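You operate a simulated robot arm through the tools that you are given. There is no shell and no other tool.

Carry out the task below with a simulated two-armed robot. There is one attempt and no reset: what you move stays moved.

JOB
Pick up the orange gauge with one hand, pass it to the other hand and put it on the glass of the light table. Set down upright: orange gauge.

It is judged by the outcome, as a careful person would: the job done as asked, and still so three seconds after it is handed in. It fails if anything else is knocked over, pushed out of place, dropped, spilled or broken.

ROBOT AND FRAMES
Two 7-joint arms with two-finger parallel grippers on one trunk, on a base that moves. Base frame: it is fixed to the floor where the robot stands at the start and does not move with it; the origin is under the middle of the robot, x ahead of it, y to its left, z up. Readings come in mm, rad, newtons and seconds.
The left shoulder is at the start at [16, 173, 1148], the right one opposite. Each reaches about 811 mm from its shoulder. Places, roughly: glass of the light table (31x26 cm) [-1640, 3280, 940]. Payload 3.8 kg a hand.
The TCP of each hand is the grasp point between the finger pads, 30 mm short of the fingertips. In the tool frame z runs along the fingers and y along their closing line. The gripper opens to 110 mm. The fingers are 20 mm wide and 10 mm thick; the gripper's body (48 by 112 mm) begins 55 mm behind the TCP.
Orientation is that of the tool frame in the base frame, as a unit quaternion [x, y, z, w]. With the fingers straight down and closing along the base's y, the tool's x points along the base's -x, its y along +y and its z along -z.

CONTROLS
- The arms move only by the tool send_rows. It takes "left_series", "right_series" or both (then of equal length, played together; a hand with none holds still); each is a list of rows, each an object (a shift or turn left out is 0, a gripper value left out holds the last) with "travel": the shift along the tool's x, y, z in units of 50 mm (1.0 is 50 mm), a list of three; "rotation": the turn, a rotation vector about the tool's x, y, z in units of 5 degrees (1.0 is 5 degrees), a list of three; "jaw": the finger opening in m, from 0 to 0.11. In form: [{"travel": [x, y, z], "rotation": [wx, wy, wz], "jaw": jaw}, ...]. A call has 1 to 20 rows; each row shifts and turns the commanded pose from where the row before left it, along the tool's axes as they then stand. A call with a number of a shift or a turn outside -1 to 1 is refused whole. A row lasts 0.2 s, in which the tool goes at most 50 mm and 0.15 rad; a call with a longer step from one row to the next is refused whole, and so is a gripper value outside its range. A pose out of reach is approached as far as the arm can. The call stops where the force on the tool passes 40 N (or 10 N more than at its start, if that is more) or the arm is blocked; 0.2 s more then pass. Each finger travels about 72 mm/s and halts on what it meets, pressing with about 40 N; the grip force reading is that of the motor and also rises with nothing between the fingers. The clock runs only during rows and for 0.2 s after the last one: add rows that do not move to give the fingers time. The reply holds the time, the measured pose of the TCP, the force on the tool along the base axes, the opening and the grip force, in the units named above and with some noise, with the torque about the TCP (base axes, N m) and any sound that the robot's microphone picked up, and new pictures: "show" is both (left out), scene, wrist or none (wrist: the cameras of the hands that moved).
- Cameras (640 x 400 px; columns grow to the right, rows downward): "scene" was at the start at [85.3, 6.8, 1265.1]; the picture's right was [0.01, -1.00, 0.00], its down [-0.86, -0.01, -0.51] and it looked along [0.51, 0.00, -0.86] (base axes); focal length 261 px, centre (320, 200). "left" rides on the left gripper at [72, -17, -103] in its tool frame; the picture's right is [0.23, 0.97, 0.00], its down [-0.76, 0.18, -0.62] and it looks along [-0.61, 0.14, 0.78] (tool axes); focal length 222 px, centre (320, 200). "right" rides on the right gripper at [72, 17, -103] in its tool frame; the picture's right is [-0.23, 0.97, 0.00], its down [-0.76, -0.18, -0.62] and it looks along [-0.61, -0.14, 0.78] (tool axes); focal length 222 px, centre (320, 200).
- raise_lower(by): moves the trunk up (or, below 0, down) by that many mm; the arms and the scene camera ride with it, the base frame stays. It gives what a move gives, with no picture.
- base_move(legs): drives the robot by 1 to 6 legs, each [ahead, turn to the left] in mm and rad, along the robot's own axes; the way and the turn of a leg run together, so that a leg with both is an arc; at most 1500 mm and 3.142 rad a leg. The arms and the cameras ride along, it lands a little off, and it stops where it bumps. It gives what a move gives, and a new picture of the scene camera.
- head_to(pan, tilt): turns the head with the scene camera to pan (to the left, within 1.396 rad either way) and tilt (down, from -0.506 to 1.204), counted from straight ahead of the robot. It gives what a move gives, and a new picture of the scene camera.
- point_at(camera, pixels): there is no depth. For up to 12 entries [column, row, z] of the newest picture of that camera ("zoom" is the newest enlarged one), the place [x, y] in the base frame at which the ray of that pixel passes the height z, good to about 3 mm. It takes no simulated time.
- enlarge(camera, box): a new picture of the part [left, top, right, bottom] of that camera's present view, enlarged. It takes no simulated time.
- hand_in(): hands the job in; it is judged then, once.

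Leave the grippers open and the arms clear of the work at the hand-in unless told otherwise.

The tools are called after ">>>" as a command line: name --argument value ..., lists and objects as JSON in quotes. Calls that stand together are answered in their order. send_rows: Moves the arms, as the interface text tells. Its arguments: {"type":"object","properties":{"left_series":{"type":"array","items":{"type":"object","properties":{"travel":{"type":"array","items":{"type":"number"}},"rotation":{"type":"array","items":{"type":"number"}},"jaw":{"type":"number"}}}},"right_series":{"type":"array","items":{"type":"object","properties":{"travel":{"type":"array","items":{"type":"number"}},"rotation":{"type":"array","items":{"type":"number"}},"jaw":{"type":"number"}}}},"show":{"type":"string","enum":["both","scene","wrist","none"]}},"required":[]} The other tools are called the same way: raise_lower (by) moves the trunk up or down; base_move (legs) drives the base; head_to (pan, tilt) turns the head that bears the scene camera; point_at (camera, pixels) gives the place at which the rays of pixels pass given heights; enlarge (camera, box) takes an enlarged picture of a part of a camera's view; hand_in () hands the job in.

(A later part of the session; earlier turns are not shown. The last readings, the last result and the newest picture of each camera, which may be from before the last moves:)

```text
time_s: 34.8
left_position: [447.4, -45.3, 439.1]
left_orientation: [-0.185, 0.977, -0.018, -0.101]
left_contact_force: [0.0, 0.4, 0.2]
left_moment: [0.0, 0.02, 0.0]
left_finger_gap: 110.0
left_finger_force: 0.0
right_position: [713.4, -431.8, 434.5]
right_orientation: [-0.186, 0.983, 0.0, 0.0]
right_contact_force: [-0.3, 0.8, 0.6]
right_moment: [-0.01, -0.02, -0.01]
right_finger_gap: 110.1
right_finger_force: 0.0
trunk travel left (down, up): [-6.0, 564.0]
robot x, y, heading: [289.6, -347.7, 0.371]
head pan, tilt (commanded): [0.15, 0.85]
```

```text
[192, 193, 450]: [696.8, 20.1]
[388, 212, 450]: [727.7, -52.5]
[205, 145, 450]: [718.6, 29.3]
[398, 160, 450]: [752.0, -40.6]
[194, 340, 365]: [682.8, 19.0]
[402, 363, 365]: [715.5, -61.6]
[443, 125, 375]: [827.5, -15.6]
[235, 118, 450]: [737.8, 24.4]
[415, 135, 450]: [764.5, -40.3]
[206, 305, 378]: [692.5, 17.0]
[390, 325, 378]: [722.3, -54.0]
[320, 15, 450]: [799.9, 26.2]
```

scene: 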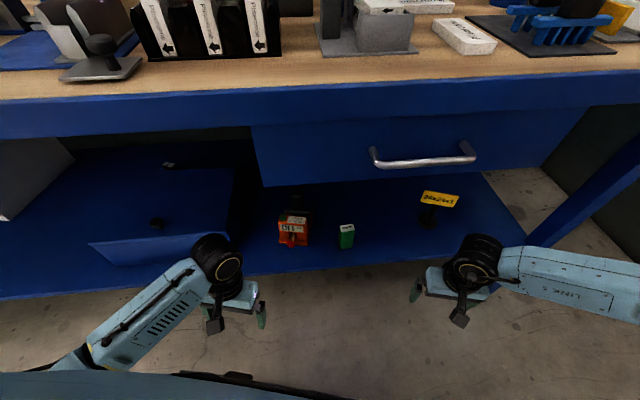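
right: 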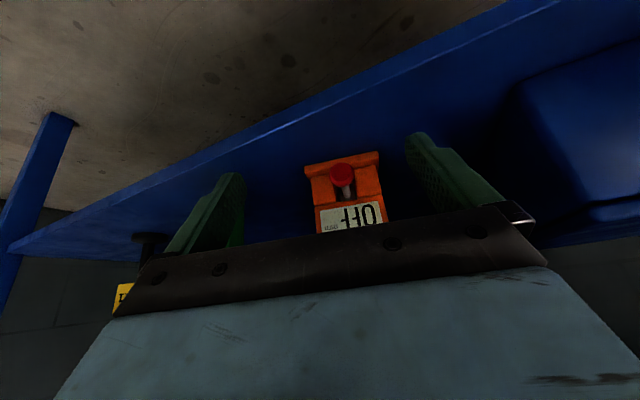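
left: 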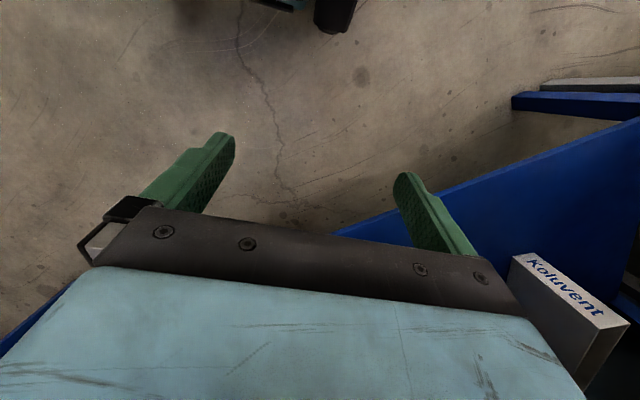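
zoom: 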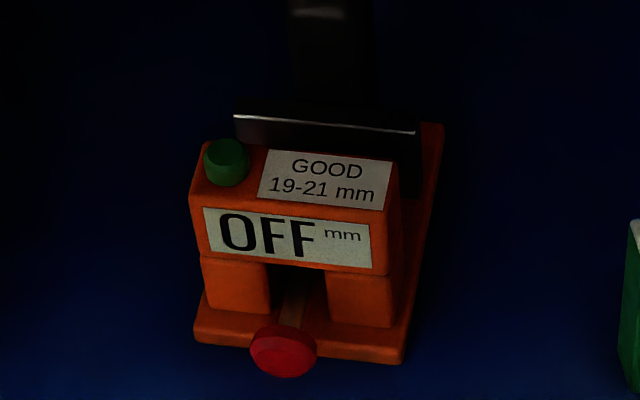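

The gauge heading is ≈0.383, the head centre ≈(722,-12), and the black plate sits ~45 mm behind the head with its top at only z≈415. My plan:
- The left hand takes the upper part of the head from above.
- The right hand takes the lower legs horizontally from the gauge's front.

First I'll test in free space whether the right hand can point left horizontally with its camera up, starting with the bend.

>>> send_rows --right_series '[{"travel": [0, 0, -1]}, {"travel": [0, 0, -1]}, {"rotation": [-1, 0, 0]}, {"rotation": [-1, 0, 0]}, {"rotation": [-1, 0, 0]}, {"rotation": [-1, 0, 0]}, {"rotation": [-1, 0, 0]}, {"rotation": [-1, 0, 0]}, {"rotation": [-1, 0, 0]}, {"rotation": [-1, 0, 0]}, {"rotation": [-1, 0, 0]}, {"rotation": [-1, 0, 0]}, {"rotation": [-1, 0, 0]}, {"rotation": [-1, 0, 0]}, {"rotation": [-1, 0, 0]}, {"rotation": [-1, 0, 0]}, {"rotation": [-1, 0, 0]}, {"rotation": [-1, 0, 0]}, {"rotation": [-1, 0, 0]}, {"rotation": [-1, 0, 0]}]' --show "scene"

```text
time_s: 39.0
left_position: [447.2, -44.8, 439.0]
left_orientation: [-0.185, 0.977, -0.018, -0.101]
left_contact_force: [1.0, 1.0, -0.3]
left_moment: [0.02, -0.01, -0.02]
left_finger_gap: 109.9
left_finger_force: 0.1
right_position: [714.4, -427.8, 538.9]
right_orientation: [-0.173, 0.864, 0.465, -0.084]
right_contact_force: [0.6, -0.3, -0.3]
right_moment: [-0.03, -0.01, -0.03]
right_finger_gap: 110.1
right_finger_force: 0.1
right hand out of reach, approached as far as the arm can: row 14, 15, 16, 17, 18, 19, 20
trunk travel left (down, up): [-6.0, 564.0]
robot x, y, heading: [290.7, -349.4, 0.37]
head pan, tilt (commanded): [0.15, 0.85]
```

scene: 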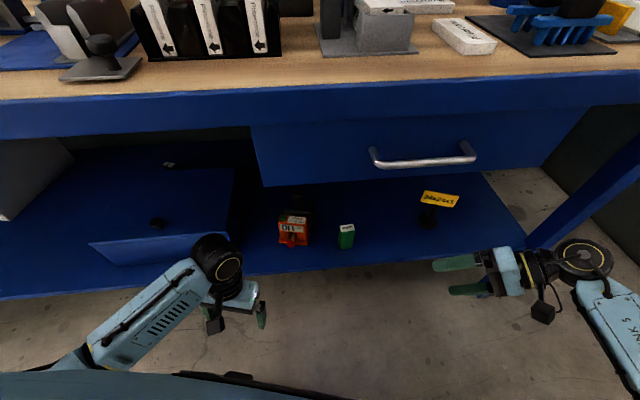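

It bent about 56° before running out of reach at this far-right spot. The handover will be nearer the middle, so I'll move the hand 200 mm left and continue bending.

>>> send_rows --right_series '[{"travel": [0, 0.553, 0.832]}, {"travel": [0, 0.553, 0.832]}, {"travel": [0, 0.553, 0.832]}, {"travel": [0, 0.553, 0.832]}, {"rotation": [-1, 0, 0]}, {"rotation": [-1, 0, 0]}, {"rotation": [-1, 0, 0]}, {"rotation": [-1, 0, 0]}, {"rotation": [-1, 0, 0]}, {"rotation": [-1, 0, 0]}, {"rotation": [-1, 0, 0]}]' --show "scene"

```text
time_s: 41.4
left_position: [447.4, -45.4, 438.4]
left_orientation: [-0.186, 0.977, -0.017, -0.101]
left_contact_force: [-0.1, 0.0, -0.8]
left_moment: [0.0, 0.01, -0.02]
left_finger_gap: 110.3
left_finger_force: 0.1
right_position: [644.6, -247.3, 539.7]
right_orientation: [-0.146, 0.776, 0.604, -0.104]
right_contact_force: [0.6, -0.1, 0.0]
right_moment: [0.0, -0.01, 0.01]
right_finger_gap: 110.0
right_finger_force: 0.1
right hand out of reach, approached as far as the arm can: row 9, 10, 11
trunk travel left (down, up): [-6.0, 564.0]
robot x, y, heading: [289.4, -353.0, 0.374]
head pan, tilt (commanded): [0.15, 0.85]
```

scene: 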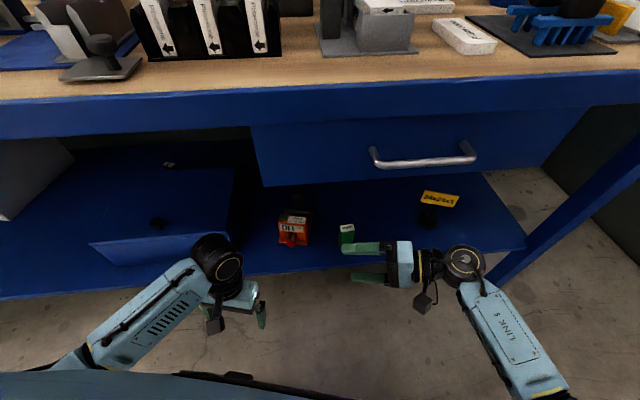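

It now points left, just 14° below horizontal, which is good enough for the low grip. Now I test rolling it 90° about its finger axis so the fingers close fore-aft with the camera on top.

>>> send_rows --right_series '[{"rotation": [0, 0, 1]}, {"rotation": [0, 0, 1]}, {"rotation": [0, 0, 1]}, {"rotation": [0, 0, 1]}, {"rotation": [0, 0, 1]}, {"rotation": [0, 0, 1]}, {"rotation": [0, 0, 1]}, {"rotation": [0, 0, 1]}, {"rotation": [0, 0, 1]}, {"rotation": [0, 0, 1]}, {"rotation": [0, 0, 1]}, {"rotation": [0, 0, 1]}, {"rotation": [0, 0, 1]}, {"rotation": [0, 0, 1]}, {"rotation": [0, 0, 1]}, {"rotation": [0, 0, 1]}, {"rotation": [0, 0, 1]}, {"rotation": [0, 0, 1]}]' --show "both"

```text
time_s: 45.2
left_position: [446.9, -44.6, 437.5]
left_orientation: [-0.186, 0.977, -0.019, -0.101]
left_contact_force: [0.3, 0.1, -0.6]
left_moment: [0.0, 0.01, -0.02]
left_finger_gap: 110.0
left_finger_force: 0.0
right_position: [644.6, -246.3, 540.2]
right_orientation: [0.446, 0.651, 0.354, -0.502]
right_contact_force: [0.1, -0.4, 0.7]
right_moment: [-0.01, -0.01, -0.04]
right_finger_gap: 109.9
right_finger_force: 0.1
trunk travel left (down, up): [-6.0, 564.0]
robot x, y, heading: [291.2, -353.7, 0.372]
head pan, tilt (commanded): [0.15, 0.85]
```

scene: 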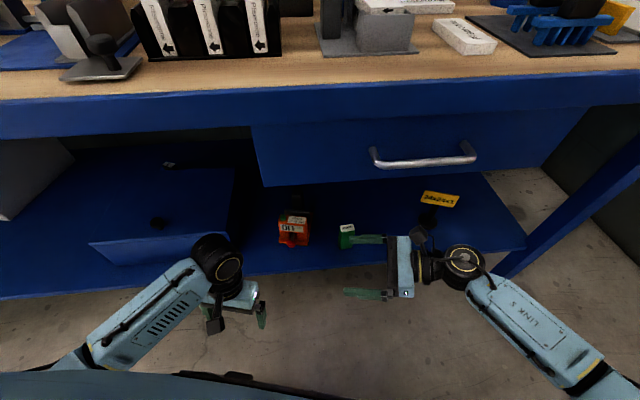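
right: 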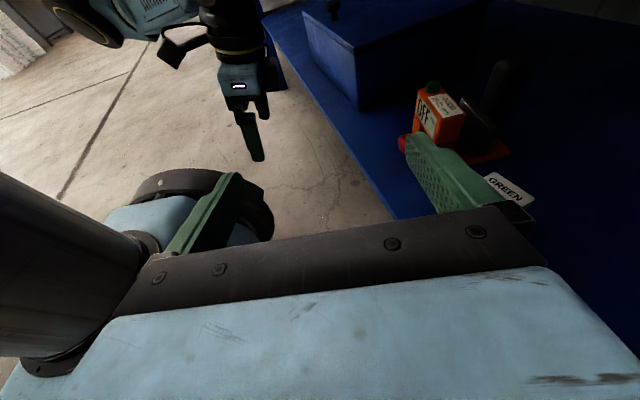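

This works: the right hand now points left with its camera on top. Its camera also gives a side view of the gauge at (450,130), so I'll enlarge that to see the gauge's profile.

>>> enlarge --camera "right" --box '[390, 50, 534, 176]'

```text
3.17 times, centred on (462, 113) of right
```

zoom: 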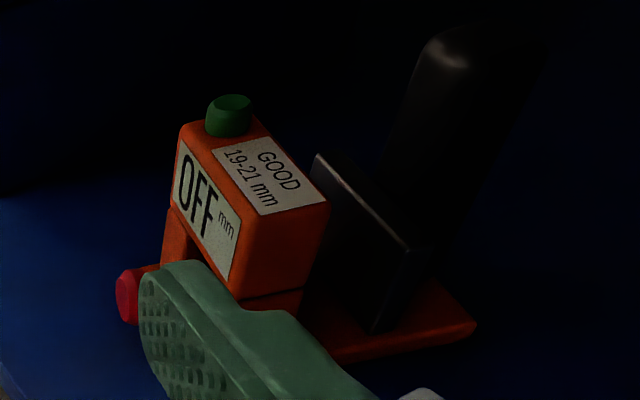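

The side view shows the gauge has a tall black post at the rear, beyond the plate, topped by a glint. I'll triangulate that top from the scene view at (296,197) and from the right camera at (505,67).

>>> point_at --camera "scene" --pixels '[[296, 196.7, 450], [296, 196.7, 500], [291, 226, 455]]'

>>> point_at --camera "right" --pixels '[[504.6, 67.3, 450], [504.6, 67.3, 500], [433.6, 88, 455], [461, 101, 415], [490, 128, 415], [401.7, 143, 390]]'

>>> enlarge --camera "scene" --box '[256, 170, 336, 220]'

```text
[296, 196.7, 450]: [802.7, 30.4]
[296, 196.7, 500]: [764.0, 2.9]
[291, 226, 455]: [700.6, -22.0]
```

```text
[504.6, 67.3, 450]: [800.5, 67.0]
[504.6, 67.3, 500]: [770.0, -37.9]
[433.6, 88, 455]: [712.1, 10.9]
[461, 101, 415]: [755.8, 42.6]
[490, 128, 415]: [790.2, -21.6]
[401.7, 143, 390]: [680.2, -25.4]
```

```text
8.00 times, centred on (296, 195) of scene
```

zoom: 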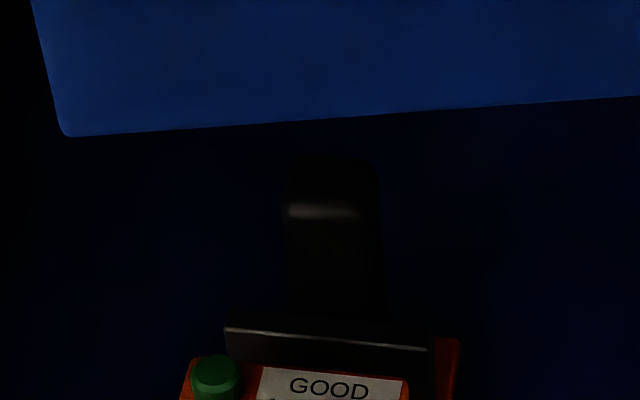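

The post top is at about (785,17,474), and the post is roughly 29 mm wide by 27 mm deep. It makes a good handle for the second hand. So the left hand takes the head sides from above, and later the right hand, pointing left as now, takes the post. Next I bring the left hand forward 130 mm and right 72 mm, then tilt it 23° forward in front of the gauge.

>>> send_rows --left_series '[{"travel": [-0.85, -0.48, -0.18]}, {"travel": [-0.85, -0.48, -0.18]}, {"travel": [-0.85, -0.48, -0.18]}, {"rotation": [0, -1, 0]}, {"rotation": [0, -1, 0]}, {"rotation": [0, -1, 0]}, {"rotation": [0, -1, 0]}, {"rotation": [0, -1, 0]}, {"rotation": [0, -1, 0]}, {"rotation": [0, -1, 0]}]' --show "both"

```text
time_s: 47.4
left_position: [594.4, -64.2, 438.3]
left_orientation: [-0.182, 0.962, 0.039, 0.198]
left_contact_force: [-0.7, -0.6, -1.1]
left_moment: [0.02, 0.01, -0.01]
left_finger_gap: 110.1
left_finger_force: 0.0
right_position: [643.9, -246.5, 539.9]
right_orientation: [0.445, 0.652, 0.354, -0.502]
right_contact_force: [-0.4, -0.1, -0.2]
right_moment: [0.04, 0.03, 0.0]
right_finger_gap: 109.7
right_finger_force: 0.1
trunk travel left (down, up): [-6.0, 564.0]
robot x, y, heading: [289.5, -351.7, 0.374]
head pan, tilt (commanded): [0.15, 0.85]
```

scene: 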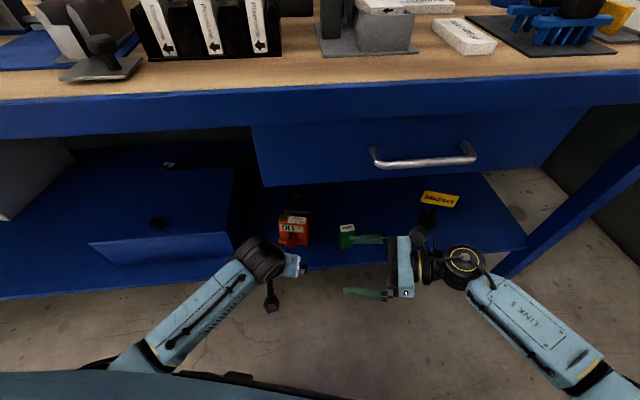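
left: 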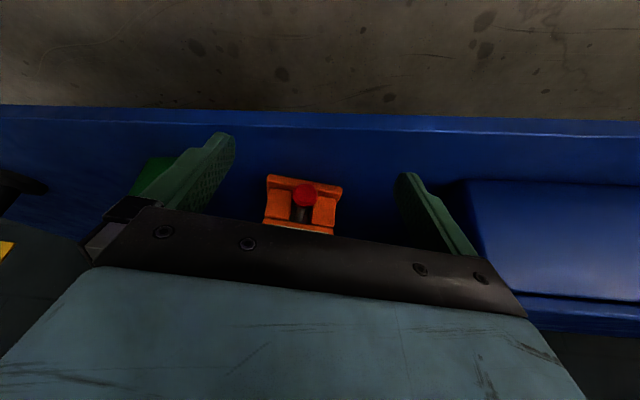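

The left hand is at (594,-64,438), tilted 23° forward, and the gauge shows between its fingers at (303,205). I'll check the gauge's place through this camera with the red knob at (303,195) and the base plate's front corners.

>>> enlarge --camera "left" --box '[200, 130, 440, 280]'

>>> point_at --camera "left" --pixels '[[303, 195, 390], [268, 176, 365], [341, 188, 365]]'

```text
2.67 times, centred on (320, 205) of left
```

zoom: 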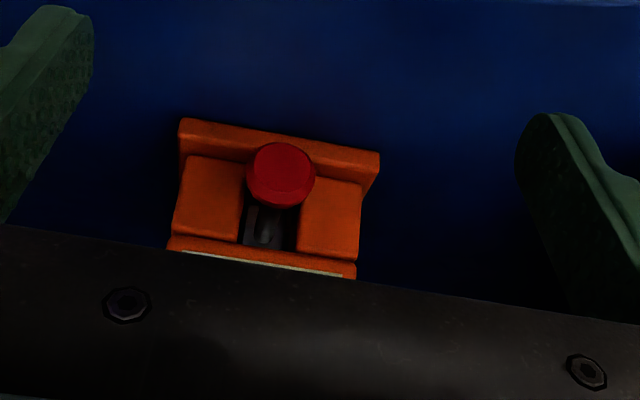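

```text
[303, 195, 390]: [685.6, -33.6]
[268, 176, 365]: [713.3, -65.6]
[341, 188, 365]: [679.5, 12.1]
```

The wrist camera agrees within 4 mm. I'll advance 90 mm toward the gauge, level, and look again.

>>> send_rows --left_series '[{"travel": [-0.55, 0, 0.235]}, {"travel": [-0.55, 0, 0.235]}, {"travel": [-0.55, 0, 0.235]}]' --show "both"

```text
time_s: 48.2
left_position: [677.8, -31.1, 438.4]
left_orientation: [-0.182, 0.963, 0.038, 0.197]
left_contact_force: [-0.6, -0.3, -0.3]
left_moment: [0.01, -0.02, -0.02]
left_finger_gap: 110.2
left_finger_force: 0.0
right_position: [644.0, -245.2, 540.4]
right_orientation: [0.445, 0.652, 0.354, -0.502]
right_contact_force: [-0.7, 0.1, -0.9]
right_moment: [-0.04, -0.03, 0.0]
right_finger_gap: 109.9
right_finger_force: 0.1
trunk travel left (down, up): [-6.0, 564.0]
robot x, y, heading: [287.7, -350.2, 0.37]
head pan, tilt (commanded): [0.15, 0.85]
```

scene: 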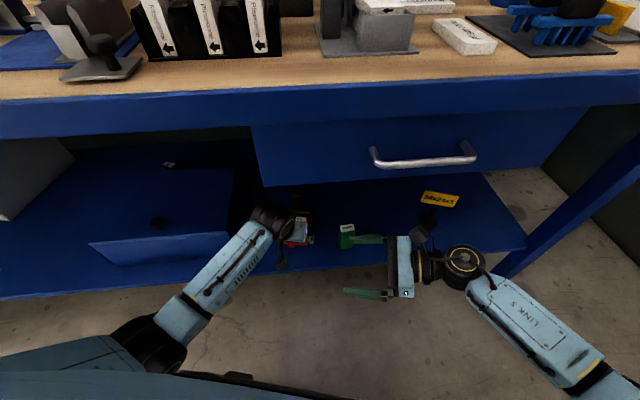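
left: 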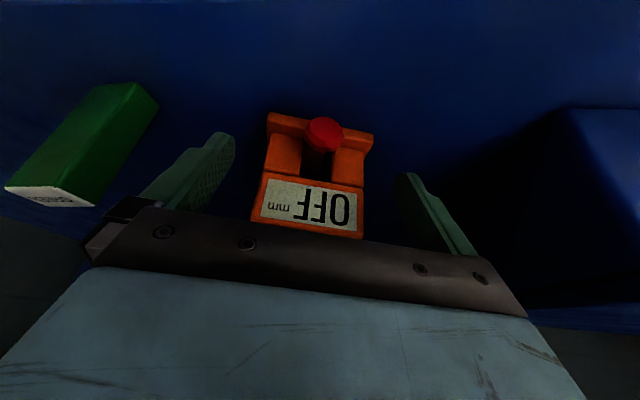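

The gauge's head is now just ahead between the fingers, spanning columns 252–365. I'll check centring through this camera with the base front corners at (268,116) and (373,134) and the head's front lower corners.

>>> enlarge --camera "left" --box '[200, 90, 440, 260]'

>>> point_at --camera "left" --pixels '[[268, 114, 365], [373, 135, 365], [252, 222, 450], [362, 238, 450], [323, 133, 390]]'

```text
2.35 times, centred on (320, 175) of left
```

zoom: 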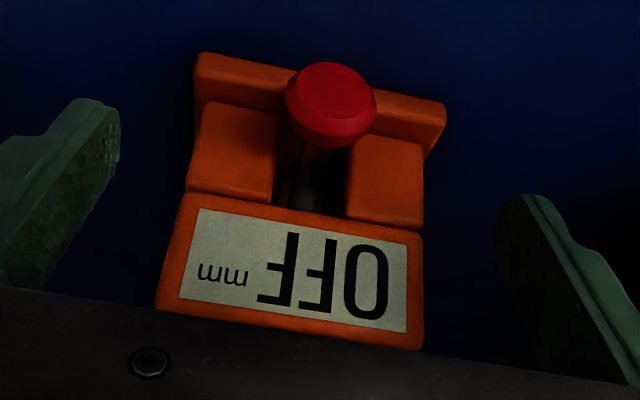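

```text
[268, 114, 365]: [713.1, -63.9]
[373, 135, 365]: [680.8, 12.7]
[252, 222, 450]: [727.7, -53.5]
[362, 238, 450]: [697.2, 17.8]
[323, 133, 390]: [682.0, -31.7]
```

Centred within 2 mm. I'll go the last 48 mm forward and 9 mm down so the pads flank the head.

>>> send_rows --left_series '[{"travel": [-0.41, -0.01, 0.265]}, {"travel": [-0.41, -0.01, 0.265]}, {}]' --show "both"

```text
time_s: 49.0
left_position: [723.1, -14.5, 430.7]
left_orientation: [-0.182, 0.962, 0.038, 0.198]
left_contact_force: [-1.2, 0.6, -0.1]
left_moment: [0.01, 0.01, 0.0]
left_finger_gap: 110.1
left_finger_force: 0.1
right_position: [644.4, -245.8, 540.7]
right_orientation: [0.447, 0.651, 0.355, -0.5]
right_contact_force: [-0.7, 0.3, -0.1]
right_moment: [-0.04, -0.02, 0.01]
right_finger_gap: 109.8
right_finger_force: 0.0
trunk travel left (down, up): [-6.0, 564.0]
robot x, y, heading: [291.0, -349.3, 0.371]
head pan, tilt (commanded): [0.15, 0.85]
```

scene: 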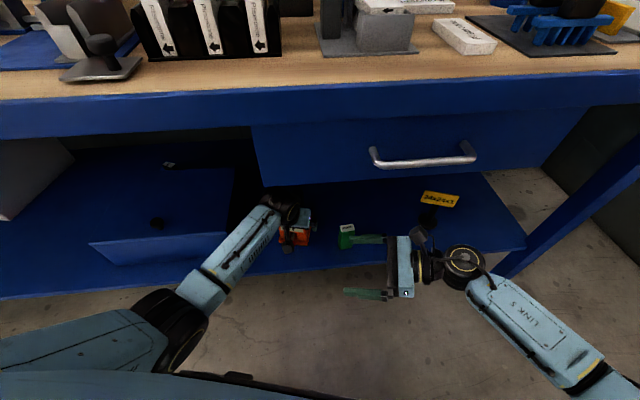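
left: 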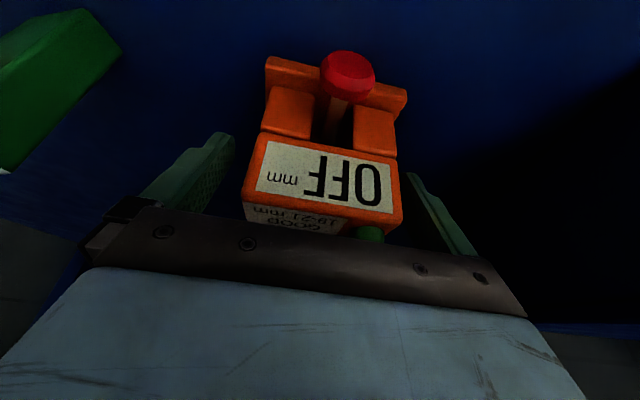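

The pads flank the head. The right camera has a side view, so I'll check the depth alignment there.

>>> enlarge --camera "right" --box '[370, 20, 562, 140]'

>>> enlarge --camera "left" --box '[200, 30, 440, 260]'

```text
3.33 times, centred on (466, 80) of right
```

zoom: 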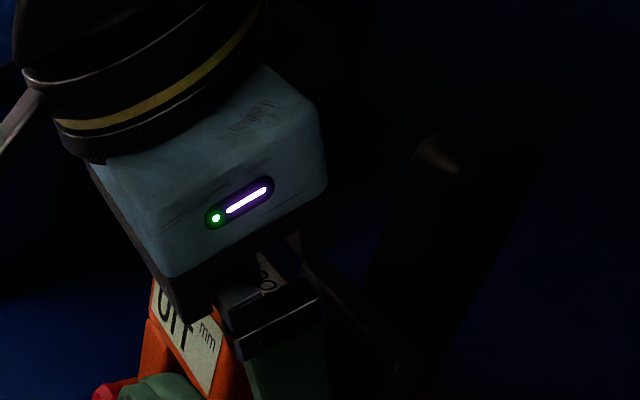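

```text
1.74 times, centred on (320, 145) of left
```

zoom: 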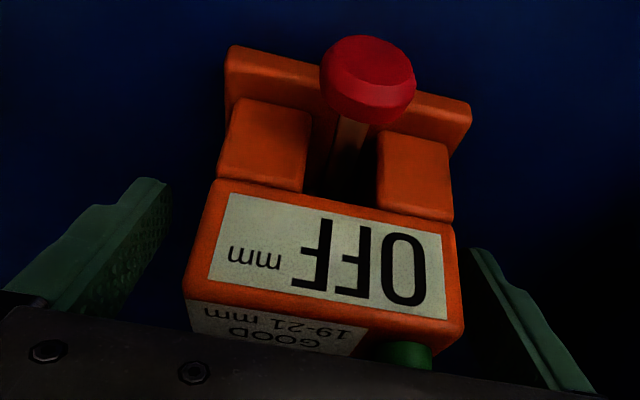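

Alignment looks right. I'll close in two steps: first to 85 mm to check the clearance on each side, still without touching.

>>> send_rows --left_series '[{"jaw": 0.085}, {"jaw": 0.085}, {"jaw": 0.085}]' --show "wrist"

>>> enlarge --camera "left" --box '[200, 30, 440, 260]'

```text
time_s: 49.8
left_position: [722.9, -14.0, 429.8]
left_orientation: [-0.182, 0.962, 0.039, 0.197]
left_contact_force: [0.8, 0.6, -0.5]
left_moment: [0.04, -0.03, -0.01]
left_finger_gap: 85.2
left_finger_force: 0.1
right_position: [643.7, -245.9, 539.4]
right_orientation: [0.446, 0.652, 0.354, -0.501]
right_contact_force: [-1.0, -0.1, -0.3]
right_moment: [0.03, -0.03, 0.01]
right_finger_gap: 110.1
right_finger_force: 0.1
trunk travel left (down, up): [-6.0, 564.0]
robot x, y, heading: [287.7, -347.5, 0.371]
head pan, tilt (commanded): [0.15, 0.85]
```

left: 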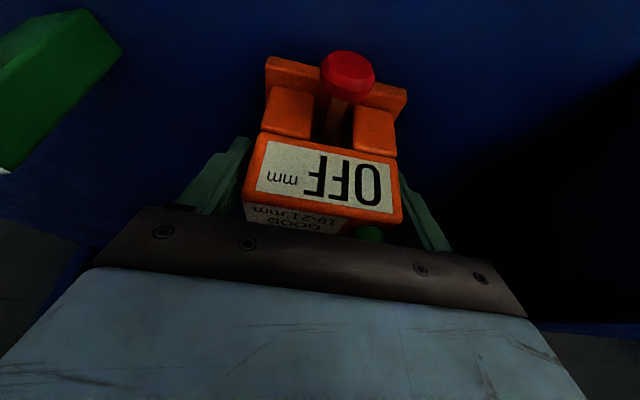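

```text
1.74 times, centred on (320, 145) of left
```

zoom: 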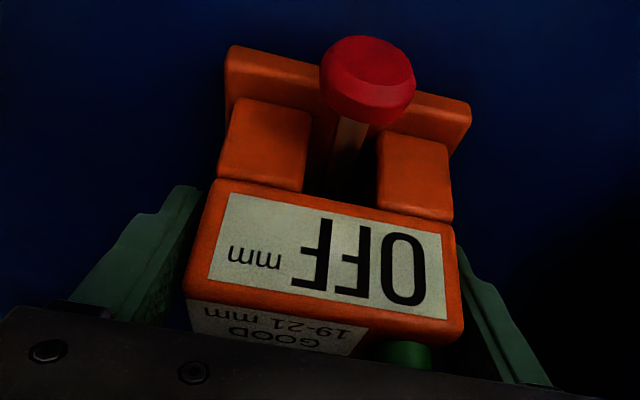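

Both fingers are close to the head on each side with no contact. Now I close on it.

>>> send_rows --left_series '[{"jaw": 0.06}, {"jaw": 0.06}, {"jaw": 0.06}, {"jaw": 0.06}]' --show "wrist"

```text
time_s: 50.8
left_position: [721.9, -12.9, 430.4]
left_orientation: [-0.182, 0.962, 0.038, 0.198]
left_contact_force: [-0.5, 0.3, 0.9]
left_moment: [0.35, 0.05, 0.14]
left_finger_gap: 79.9
left_finger_force: 40.2
right_position: [644.1, -245.9, 540.3]
right_orientation: [0.446, 0.651, 0.355, -0.501]
right_contact_force: [-0.2, 0.2, -0.1]
right_moment: [0.01, 0.03, -0.04]
right_finger_gap: 110.2
right_finger_force: 0.0
trunk travel left (down, up): [-6.0, 564.0]
robot x, y, heading: [290.3, -347.5, 0.369]
head pan, tilt (commanded): [0.15, 0.85]
```

left: 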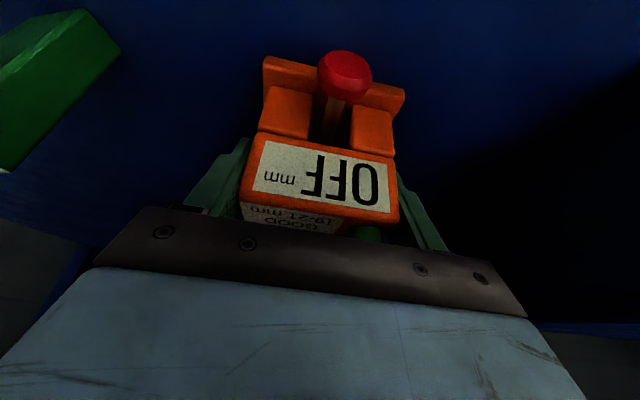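

Gripped: the gap is 79.9 mm and the grip force 40 N. I'll lift straight up 40 mm and read the weight.

>>> send_rows --left_series '[{"travel": [-0.078, 0, -0.184], "jaw": 0.06}, {"travel": [-0.078, 0, -0.184]}, {"travel": [-0.078, 0, -0.184]}, {"travel": [-0.078, 0, -0.184]}, {}]' --show "both"

```text
time_s: 52.0
left_position: [723.0, -13.9, 470.1]
left_orientation: [-0.182, 0.963, 0.038, 0.196]
left_contact_force: [-0.7, 0.1, -4.4]
left_moment: [-0.07, 0.13, 0.01]
left_finger_gap: 80.1
left_finger_force: 40.0
right_position: [644.6, -244.8, 540.8]
right_orientation: [0.446, 0.651, 0.355, -0.501]
right_contact_force: [-1.0, -0.4, -0.7]
right_moment: [-0.01, 0.01, -0.01]
right_finger_gap: 110.1
right_finger_force: 0.0
trunk travel left (down, up): [-6.0, 564.0]
robot x, y, heading: [288.9, -349.0, 0.374]
head pan, tilt (commanded): [0.15, 0.85]
```

scene: 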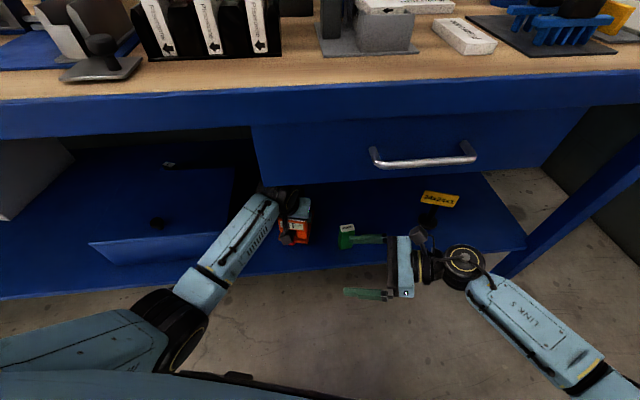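
left: 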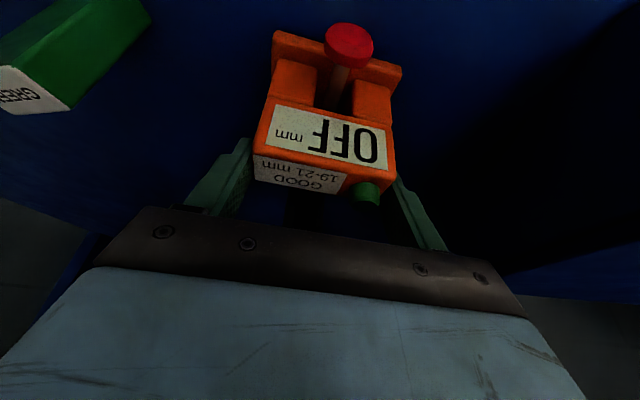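

The load reads 4.4 N, but the gauge seems to have shifted toward the fingertips in the view. I'll hold still and look closely to see whether it's slipping.

>>> send_rows --left_series '[{"jaw": 0.05}, {}, {}]' --show "wrist"

>>> enlarge --camera "left" --box '[200, 0, 440, 240]'

>>> enlarge --camera "right" --box '[370, 20, 562, 180]'

```text
time_s: 52.8
left_position: [725.0, -14.8, 468.8]
left_orientation: [-0.183, 0.962, 0.038, 0.198]
left_contact_force: [0.9, -1.0, -4.0]
left_moment: [-0.04, 0.12, 0.0]
left_finger_gap: 79.8
left_finger_force: 39.8
right_position: [643.7, -246.2, 540.2]
right_orientation: [0.446, 0.652, 0.354, -0.502]
right_contact_force: [0.7, 0.2, -0.4]
right_moment: [-0.01, 0.02, 0.0]
right_finger_gap: 110.1
right_finger_force: 0.1
trunk travel left (down, up): [-6.0, 564.0]
robot x, y, heading: [288.1, -346.8, 0.374]
head pan, tilt (commanded): [0.15, 0.85]
```

left: 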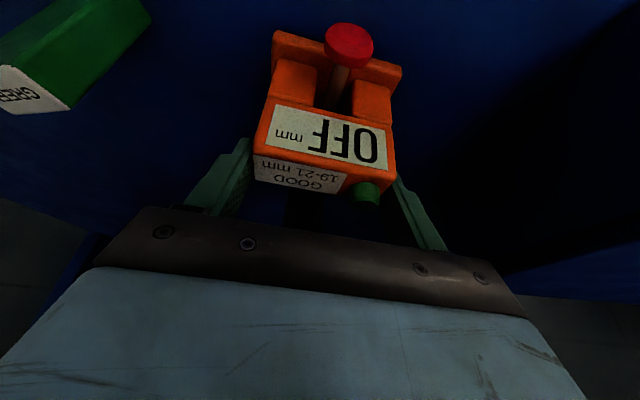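

```text
1.67 times, centred on (320, 120) of left
```

zoom: 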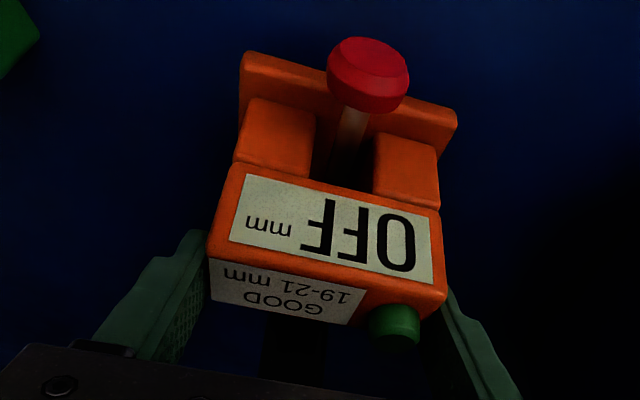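

```text
2.50 times, centred on (466, 100) of right
```

zoom: 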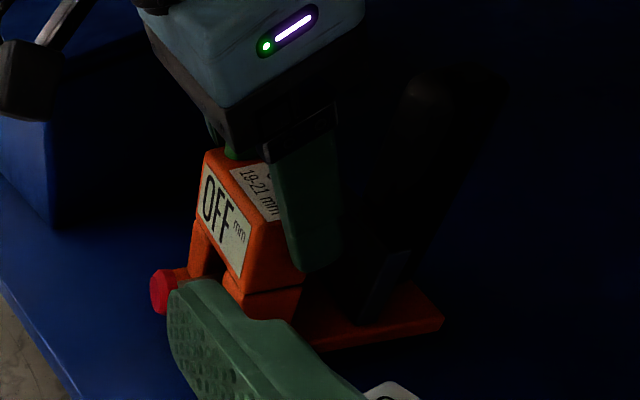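

I'll triangulate the gauge now with both wrist cameras: red knob at left (350,45) and right (403,136), green button at left (366,193) and right (430,81).

>>> point_at --camera "left" --pixels '[[350, 45, 390], [350, 45, 440], [366, 193, 450], [366, 193, 500], [272, 32, 365], [272, 32, 415], [402, 70, 365], [402, 70, 415]]'

>>> point_at --camera "right" --pixels '[[403.2, 136, 390], [403.2, 136, 440], [430, 80.8, 450], [430, 80.8, 500]]'

```text
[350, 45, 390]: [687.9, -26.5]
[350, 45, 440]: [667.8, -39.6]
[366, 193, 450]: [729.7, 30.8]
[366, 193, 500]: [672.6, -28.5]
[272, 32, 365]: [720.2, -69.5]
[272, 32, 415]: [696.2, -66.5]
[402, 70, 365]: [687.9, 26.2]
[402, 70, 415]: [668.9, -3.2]
```

```text
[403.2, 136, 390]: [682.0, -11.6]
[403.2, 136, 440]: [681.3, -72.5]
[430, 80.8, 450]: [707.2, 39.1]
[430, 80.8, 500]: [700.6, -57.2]
```

The head seems to have slid about 27 mm down along the pads during the 39 mm lift. I need to know if the rear of the base is still on the shelf, so I'll cast the rear base corner at right (515,151) for several heights.

>>> point_at --camera "right" --pixels '[[515, 151, 375], [515, 151, 387], [511.2, 151.5, 375], [515, 151, 400], [464, 122, 440], [464, 122, 465]]'

>>> enlarge --camera "right" --box '[430, 60, 558, 170]'

```text
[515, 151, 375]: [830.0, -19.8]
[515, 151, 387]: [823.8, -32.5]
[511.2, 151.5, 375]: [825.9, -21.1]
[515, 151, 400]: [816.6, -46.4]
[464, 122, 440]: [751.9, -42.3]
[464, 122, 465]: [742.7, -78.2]
```

```text
3.64 times, centred on (494, 115) of right
```

zoom: 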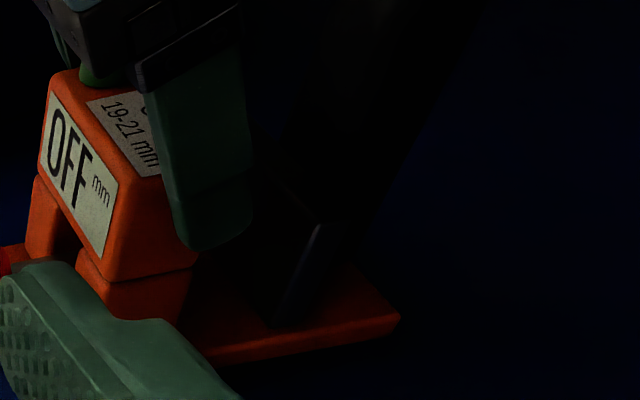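

The rear corner still matches shelf height, so the gauge's front is up ~15 mm while its rear rests on the shelf. Either the pads slip or the load is tail-heavy. As a small test I'll raise just 4 mm more and see whether the gauge follows or the pads slide.

>>> send_rows --left_series '[{"travel": [-0.031, 0, -0.074], "jaw": 0.04}, {}]' --show "wrist"

>>> enlarge --camera "left" --box '[200, 0, 440, 240]'

```text
time_s: 53.4
left_position: [722.8, -14.1, 474.7]
left_orientation: [-0.183, 0.963, 0.038, 0.197]
left_contact_force: [-0.1, -1.0, -4.1]
left_moment: [-0.02, 0.13, 0.01]
left_finger_gap: 80.1
left_finger_force: 40.0
right_position: [643.9, -247.6, 541.0]
right_orientation: [0.445, 0.652, 0.354, -0.502]
right_contact_force: [0.3, -0.2, -0.1]
right_moment: [0.01, -0.01, 0.02]
right_finger_gap: 110.1
right_finger_force: 0.1
trunk travel left (down, up): [-6.0, 564.0]
robot x, y, heading: [290.1, -350.9, 0.377]
head pan, tilt (commanded): [0.15, 0.85]
```

left: 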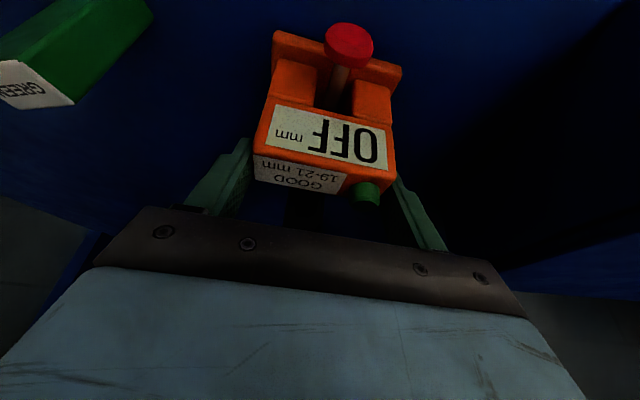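

```text
1.67 times, centred on (320, 120) of left
```

zoom: 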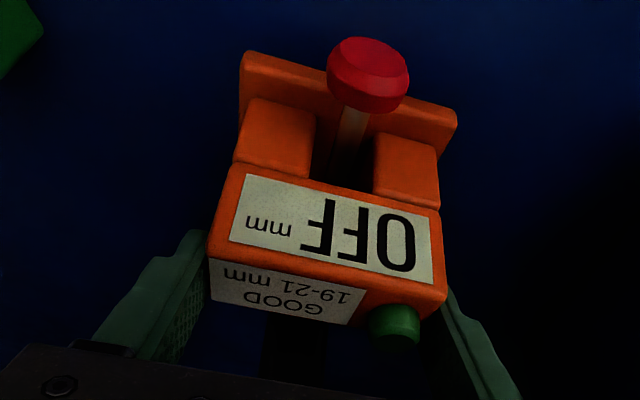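

With 5 mm more lift the picture from the hand is unchanged and the load stays 4.1 N, so the gauge now follows the hand. I'll check the side view with the right camera to see its tilt and whether it's clear of the shelf.

>>> enlarge --camera "right" --box '[390, 40, 550, 180]'

>>> enlarge --camera "scene" --box '[256, 180, 352, 260]'

>>> point_at --camera "left" --pixels '[[350, 45, 390], [350, 45, 440]]'

```text
2.86 times, centred on (470, 110) of right
```

zoom: 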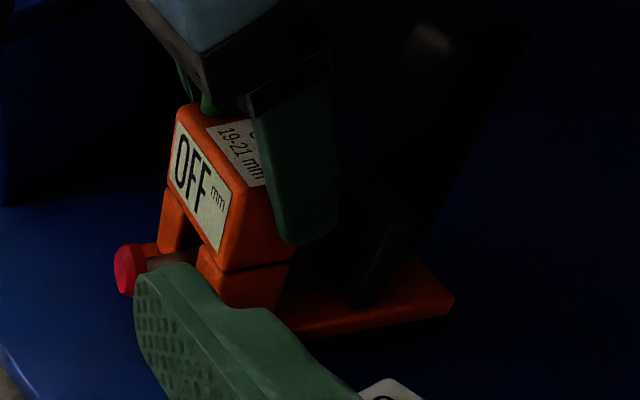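

```text
5.00 times, centred on (304, 220) of scene
```

zoom: 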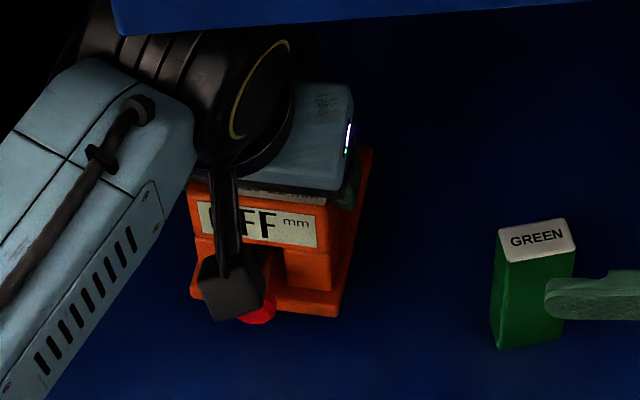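

```text
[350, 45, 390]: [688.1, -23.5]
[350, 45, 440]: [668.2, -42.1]
```

I'll cast these right-camera pixels (knob (402.8,134.5), rear corner (517.3,144), head bottom right-front corner) to get the gauge's current height and tilt.

>>> point_at --camera "right" --pixels '[[402.8, 134.5, 390], [402.8, 134.5, 440], [517.3, 144, 375], [517.3, 144, 395], [437, 135, 420], [437, 135, 440], [505, 53, 480], [505, 53, 500]]'

>>> point_at --camera "scene" --pixels '[[311.6, 211, 375], [311.6, 211, 400], [292, 243, 390], [292, 243, 420], [281, 239, 375], [281, 239, 395], [307.6, 243, 375], [307.6, 243, 395]]'

```text
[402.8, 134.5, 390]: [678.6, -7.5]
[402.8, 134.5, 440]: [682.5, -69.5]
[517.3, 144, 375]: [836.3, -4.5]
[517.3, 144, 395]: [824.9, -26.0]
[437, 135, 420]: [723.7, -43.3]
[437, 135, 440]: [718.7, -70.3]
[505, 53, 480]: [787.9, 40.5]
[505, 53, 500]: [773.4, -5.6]
```

```text
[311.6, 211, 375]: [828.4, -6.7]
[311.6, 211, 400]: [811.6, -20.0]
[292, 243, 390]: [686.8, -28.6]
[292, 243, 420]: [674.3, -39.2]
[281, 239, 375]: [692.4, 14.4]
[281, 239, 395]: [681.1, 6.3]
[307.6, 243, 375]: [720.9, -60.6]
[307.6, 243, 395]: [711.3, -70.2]
```

Triangulation puts the knob at z≈408, up 18 mm, with the rear corner up by about the same. So the gauge hangs level, fully lifted and weighing about 0.43 kg, gripped by the lower pad part. I'll raise it another 30 mm slowly and check that it stays put in the hand.

>>> send_rows --left_series '[{"travel": [-0.039, 0, -0.092]}, {"travel": [-0.039, 0, -0.092]}, {"travel": [-0.039, 0, -0.092]}, {"travel": [-0.039, 0, -0.092]}, {"travel": [-0.039, 0, -0.092]}, {"travel": [-0.039, 0, -0.092]}, {}]' --show "both"

>>> enlarge --camera "left" --box '[200, 0, 440, 240]'

>>> enlarge --camera "right" --box '[390, 20, 550, 160]'

```text
time_s: 55.0
left_position: [723.1, -14.2, 504.6]
left_orientation: [-0.181, 0.963, 0.038, 0.196]
left_contact_force: [0.1, 0.7, -4.3]
left_moment: [-0.05, 0.08, 0.01]
left_finger_gap: 79.7
left_finger_force: 40.7
right_position: [644.4, -246.6, 540.8]
right_orientation: [0.446, 0.652, 0.354, -0.501]
right_contact_force: [-0.2, -1.0, -0.2]
right_moment: [0.0, 0.01, -0.01]
right_finger_gap: 110.3
right_finger_force: 0.0
trunk travel left (down, up): [-6.0, 564.0]
robot x, y, heading: [293.6, -347.9, 0.37]
head pan, tilt (commanded): [0.15, 0.85]
```

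scene: 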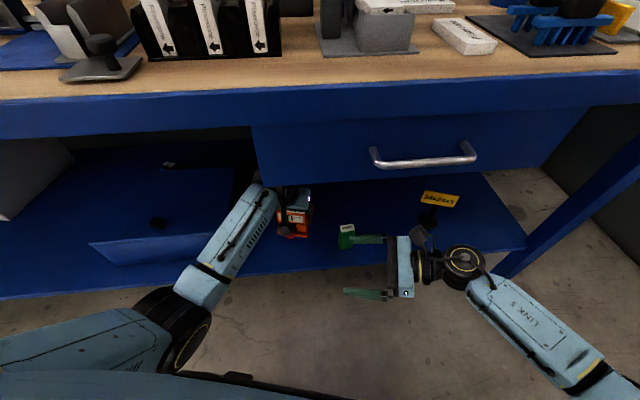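
left: 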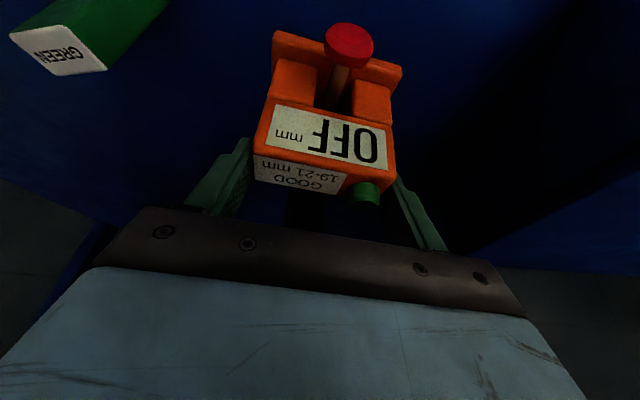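

```text
1.67 times, centred on (320, 120) of left
```

zoom: 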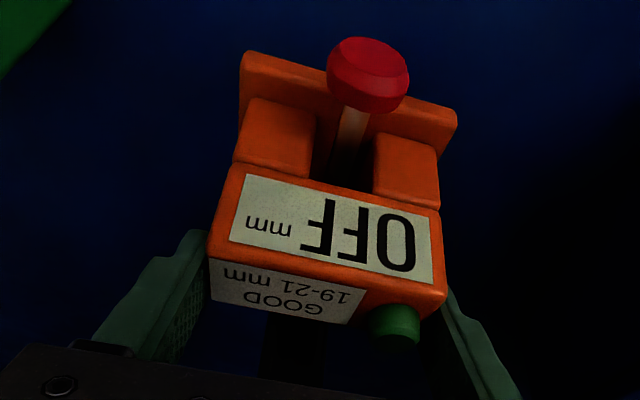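

```text
2.86 times, centred on (470, 90) of right
```

zoom: 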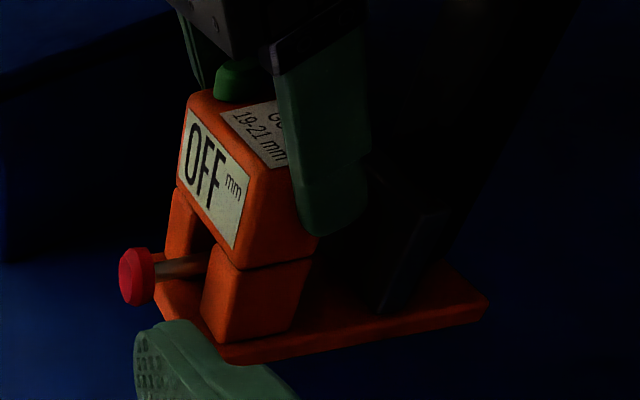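

The gauge stays rigid in the hand. The left wrist top is now close to the drawer bottom, so I'll lower 20 mm first, then back the base straight out 330 mm so everything comes clear of the bench.

>>> send_rows --left_series '[{"travel": [0.039, 0, 0.092]}, {"travel": [0.039, 0, 0.092]}, {"travel": [0.039, 0, 0.092]}, {"travel": [0.039, 0, 0.092]}]' --show "none"

>>> base_move --legs '[[-60, 0]]'

```text
time_s: 56.0
left_position: [723.1, -14.4, 484.0]
left_orientation: [-0.182, 0.963, 0.037, 0.196]
left_contact_force: [-0.5, 0.1, -4.5]
left_moment: [-0.05, 0.13, -0.02]
left_finger_gap: 79.6
left_finger_force: 40.2
right_position: [643.7, -246.9, 540.3]
right_orientation: [0.446, 0.652, 0.354, -0.501]
right_contact_force: [0.1, 0.3, 0.1]
right_moment: [-0.01, 0.0, 0.0]
right_finger_gap: 109.9
right_finger_force: 0.1
trunk travel left (down, up): [-6.0, 564.0]
robot x, y, heading: [288.3, -351.3, 0.373]
head pan, tilt (commanded): [0.15, 0.85]
```

```text
time_s: 57.0
left_position: [667.8, -36.1, 483.7]
left_orientation: [-0.182, 0.963, 0.038, 0.197]
left_contact_force: [1.6, 0.0, -4.1]
left_moment: [-0.05, 0.15, 0.0]
left_finger_gap: 79.8
left_finger_force: 40.4
right_position: [588.7, -268.5, 540.9]
right_orientation: [0.446, 0.651, 0.354, -0.501]
right_contact_force: [0.0, -0.2, -0.3]
right_moment: [0.02, 0.01, 0.01]
right_finger_gap: 110.3
right_finger_force: 0.0
trunk travel left (down, up): [-6.0, 564.0]
robot x, y, heading: [230.9, -373.1, 0.373]
head pan, tilt (commanded): [0.15, 0.85]
```

scene: 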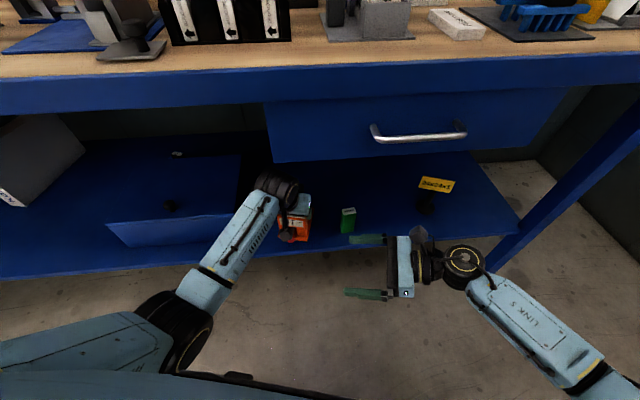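

The gauge stays firmly held (4.1 N, gap 79.8). I'll back out further, 340 mm.

>>> base_move --legs '[[-340, 0]]'

>>> enlarge --camera "left" --box '[200, 0, 440, 240]'

>>> enlarge --camera "right" --box '[320, 0, 640, 200]'

```text
time_s: 59.2
left_position: [349.3, -159.9, 483.6]
left_orientation: [-0.183, 0.963, 0.038, 0.197]
left_contact_force: [-0.6, -0.6, -4.6]
left_moment: [-0.04, 0.11, 0.01]
left_finger_gap: 79.8
left_finger_force: 39.8
right_position: [271.1, -392.4, 540.7]
right_orientation: [0.445, 0.652, 0.353, -0.502]
right_contact_force: [-0.8, -0.2, 0.4]
right_moment: [0.03, -0.01, 0.02]
right_finger_gap: 109.7
right_finger_force: 0.0
trunk travel left (down, up): [-6.0, 564.0]
robot x, y, heading: [-84.6, -492.7, 0.372]
head pan, tilt (commanded): [0.15, 0.85]
```

scene: 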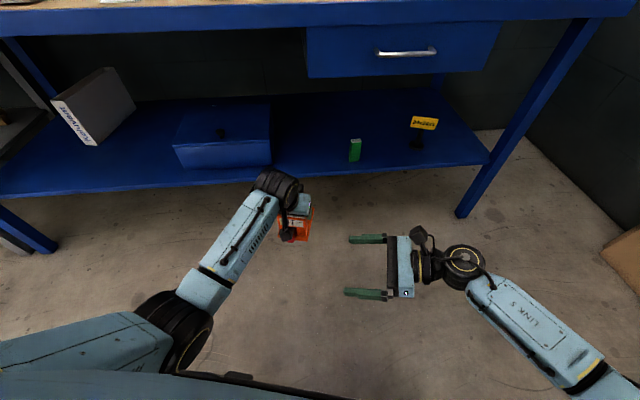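

```text
1.67 times, centred on (320, 120) of left
```

zoom: 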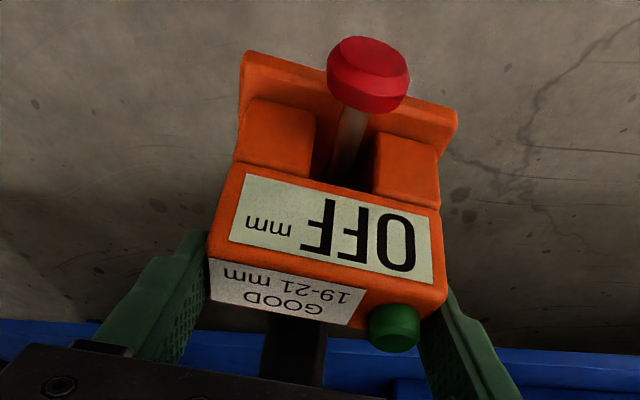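

```text
2.00 times, centred on (480, 100) of right
```

zoom: 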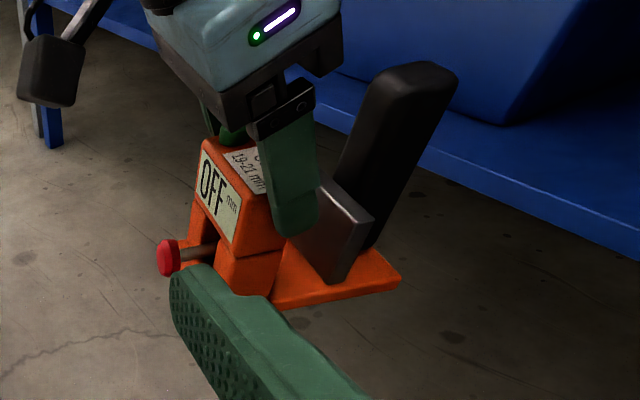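

The gauge hangs steadily and everything on the shelf stands as before. Now I prepare the handover. The left hand brings the gauge nearer to the robot and up (145 mm back, 136 mm up, 22 mm right). The right hand goes 95 mm forward and 55 mm up, still well off to the right, with its fingers set to 65 mm.

>>> send_rows --left_series '[{"travel": [0.134, -0.037, -0.303]}, {"travel": [0.134, -0.037, -0.303]}, {"travel": [0.134, -0.037, -0.303]}, {"travel": [0.134, -0.037, -0.303]}, {"travel": [0.134, -0.037, -0.303]}, {"travel": [0.134, -0.037, -0.303]}, {"travel": [0.134, -0.037, -0.303]}, {"travel": [0.134, -0.037, -0.303]}, {"travel": [0.134, -0.037, -0.303]}, {"travel": [0.134, -0.037, -0.303]}, {"travel": [0.134, -0.037, -0.303]}, {"travel": [0.134, -0.037, -0.303]}]' --right_series '[{"travel": [0.089, 0.158, -0.0226], "jaw": 0.065}, {"travel": [0.089, 0.158, -0.0226]}, {"travel": [0.089, 0.158, -0.0226]}, {"travel": [0.089, 0.158, -0.0226]}, {"travel": [0.089, 0.158, -0.0226]}, {"travel": [0.089, 0.158, -0.0226]}, {"travel": [0.089, 0.158, -0.0226]}, {"travel": [0.089, 0.158, -0.0226]}, {"travel": [0.089, 0.158, -0.0226]}, {"travel": [0.089, 0.158, -0.0226]}, {"travel": [0.089, 0.158, -0.0226]}, {"travel": [0.089, 0.158, -0.0226]}]' --show "both"

```text
time_s: 61.8
left_position: [221.9, -233.9, 620.4]
left_orientation: [-0.182, 0.963, 0.038, 0.196]
left_contact_force: [-0.4, 0.1, -4.0]
left_moment: [-0.02, 0.05, 0.0]
left_finger_gap: 79.6
left_finger_force: 40.2
right_position: [358.9, -359.5, 597.2]
right_orientation: [0.446, 0.651, 0.355, -0.501]
right_contact_force: [0.8, 0.2, -0.7]
right_moment: [-0.01, -0.02, -0.01]
right_finger_gap: 64.7
right_finger_force: 0.0
trunk travel left (down, up): [-6.0, 564.0]
robot x, y, heading: [-84.4, -493.8, 0.377]
head pan, tilt (commanded): [0.15, 0.85]
```

scene: 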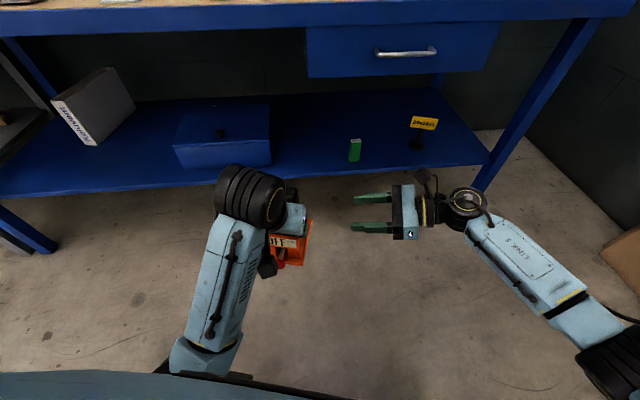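
right: 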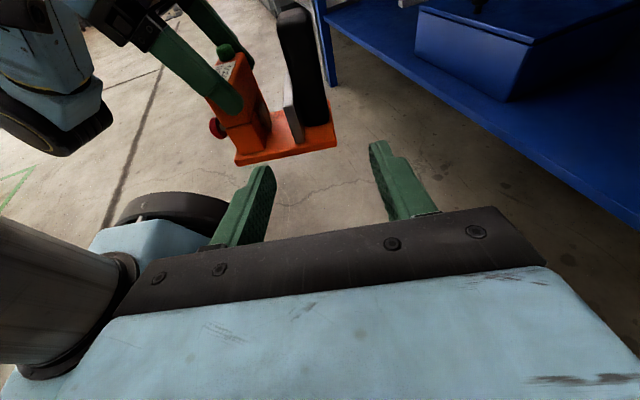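
left: 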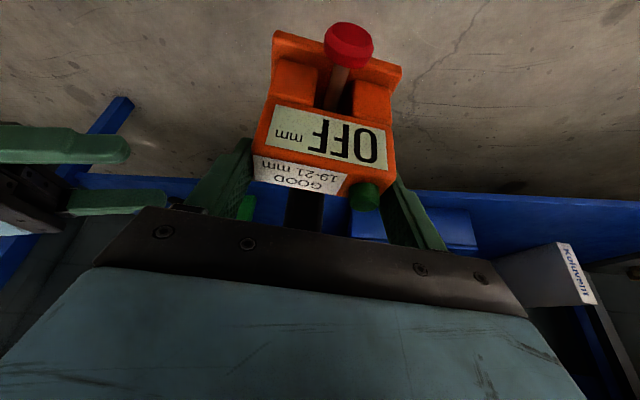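

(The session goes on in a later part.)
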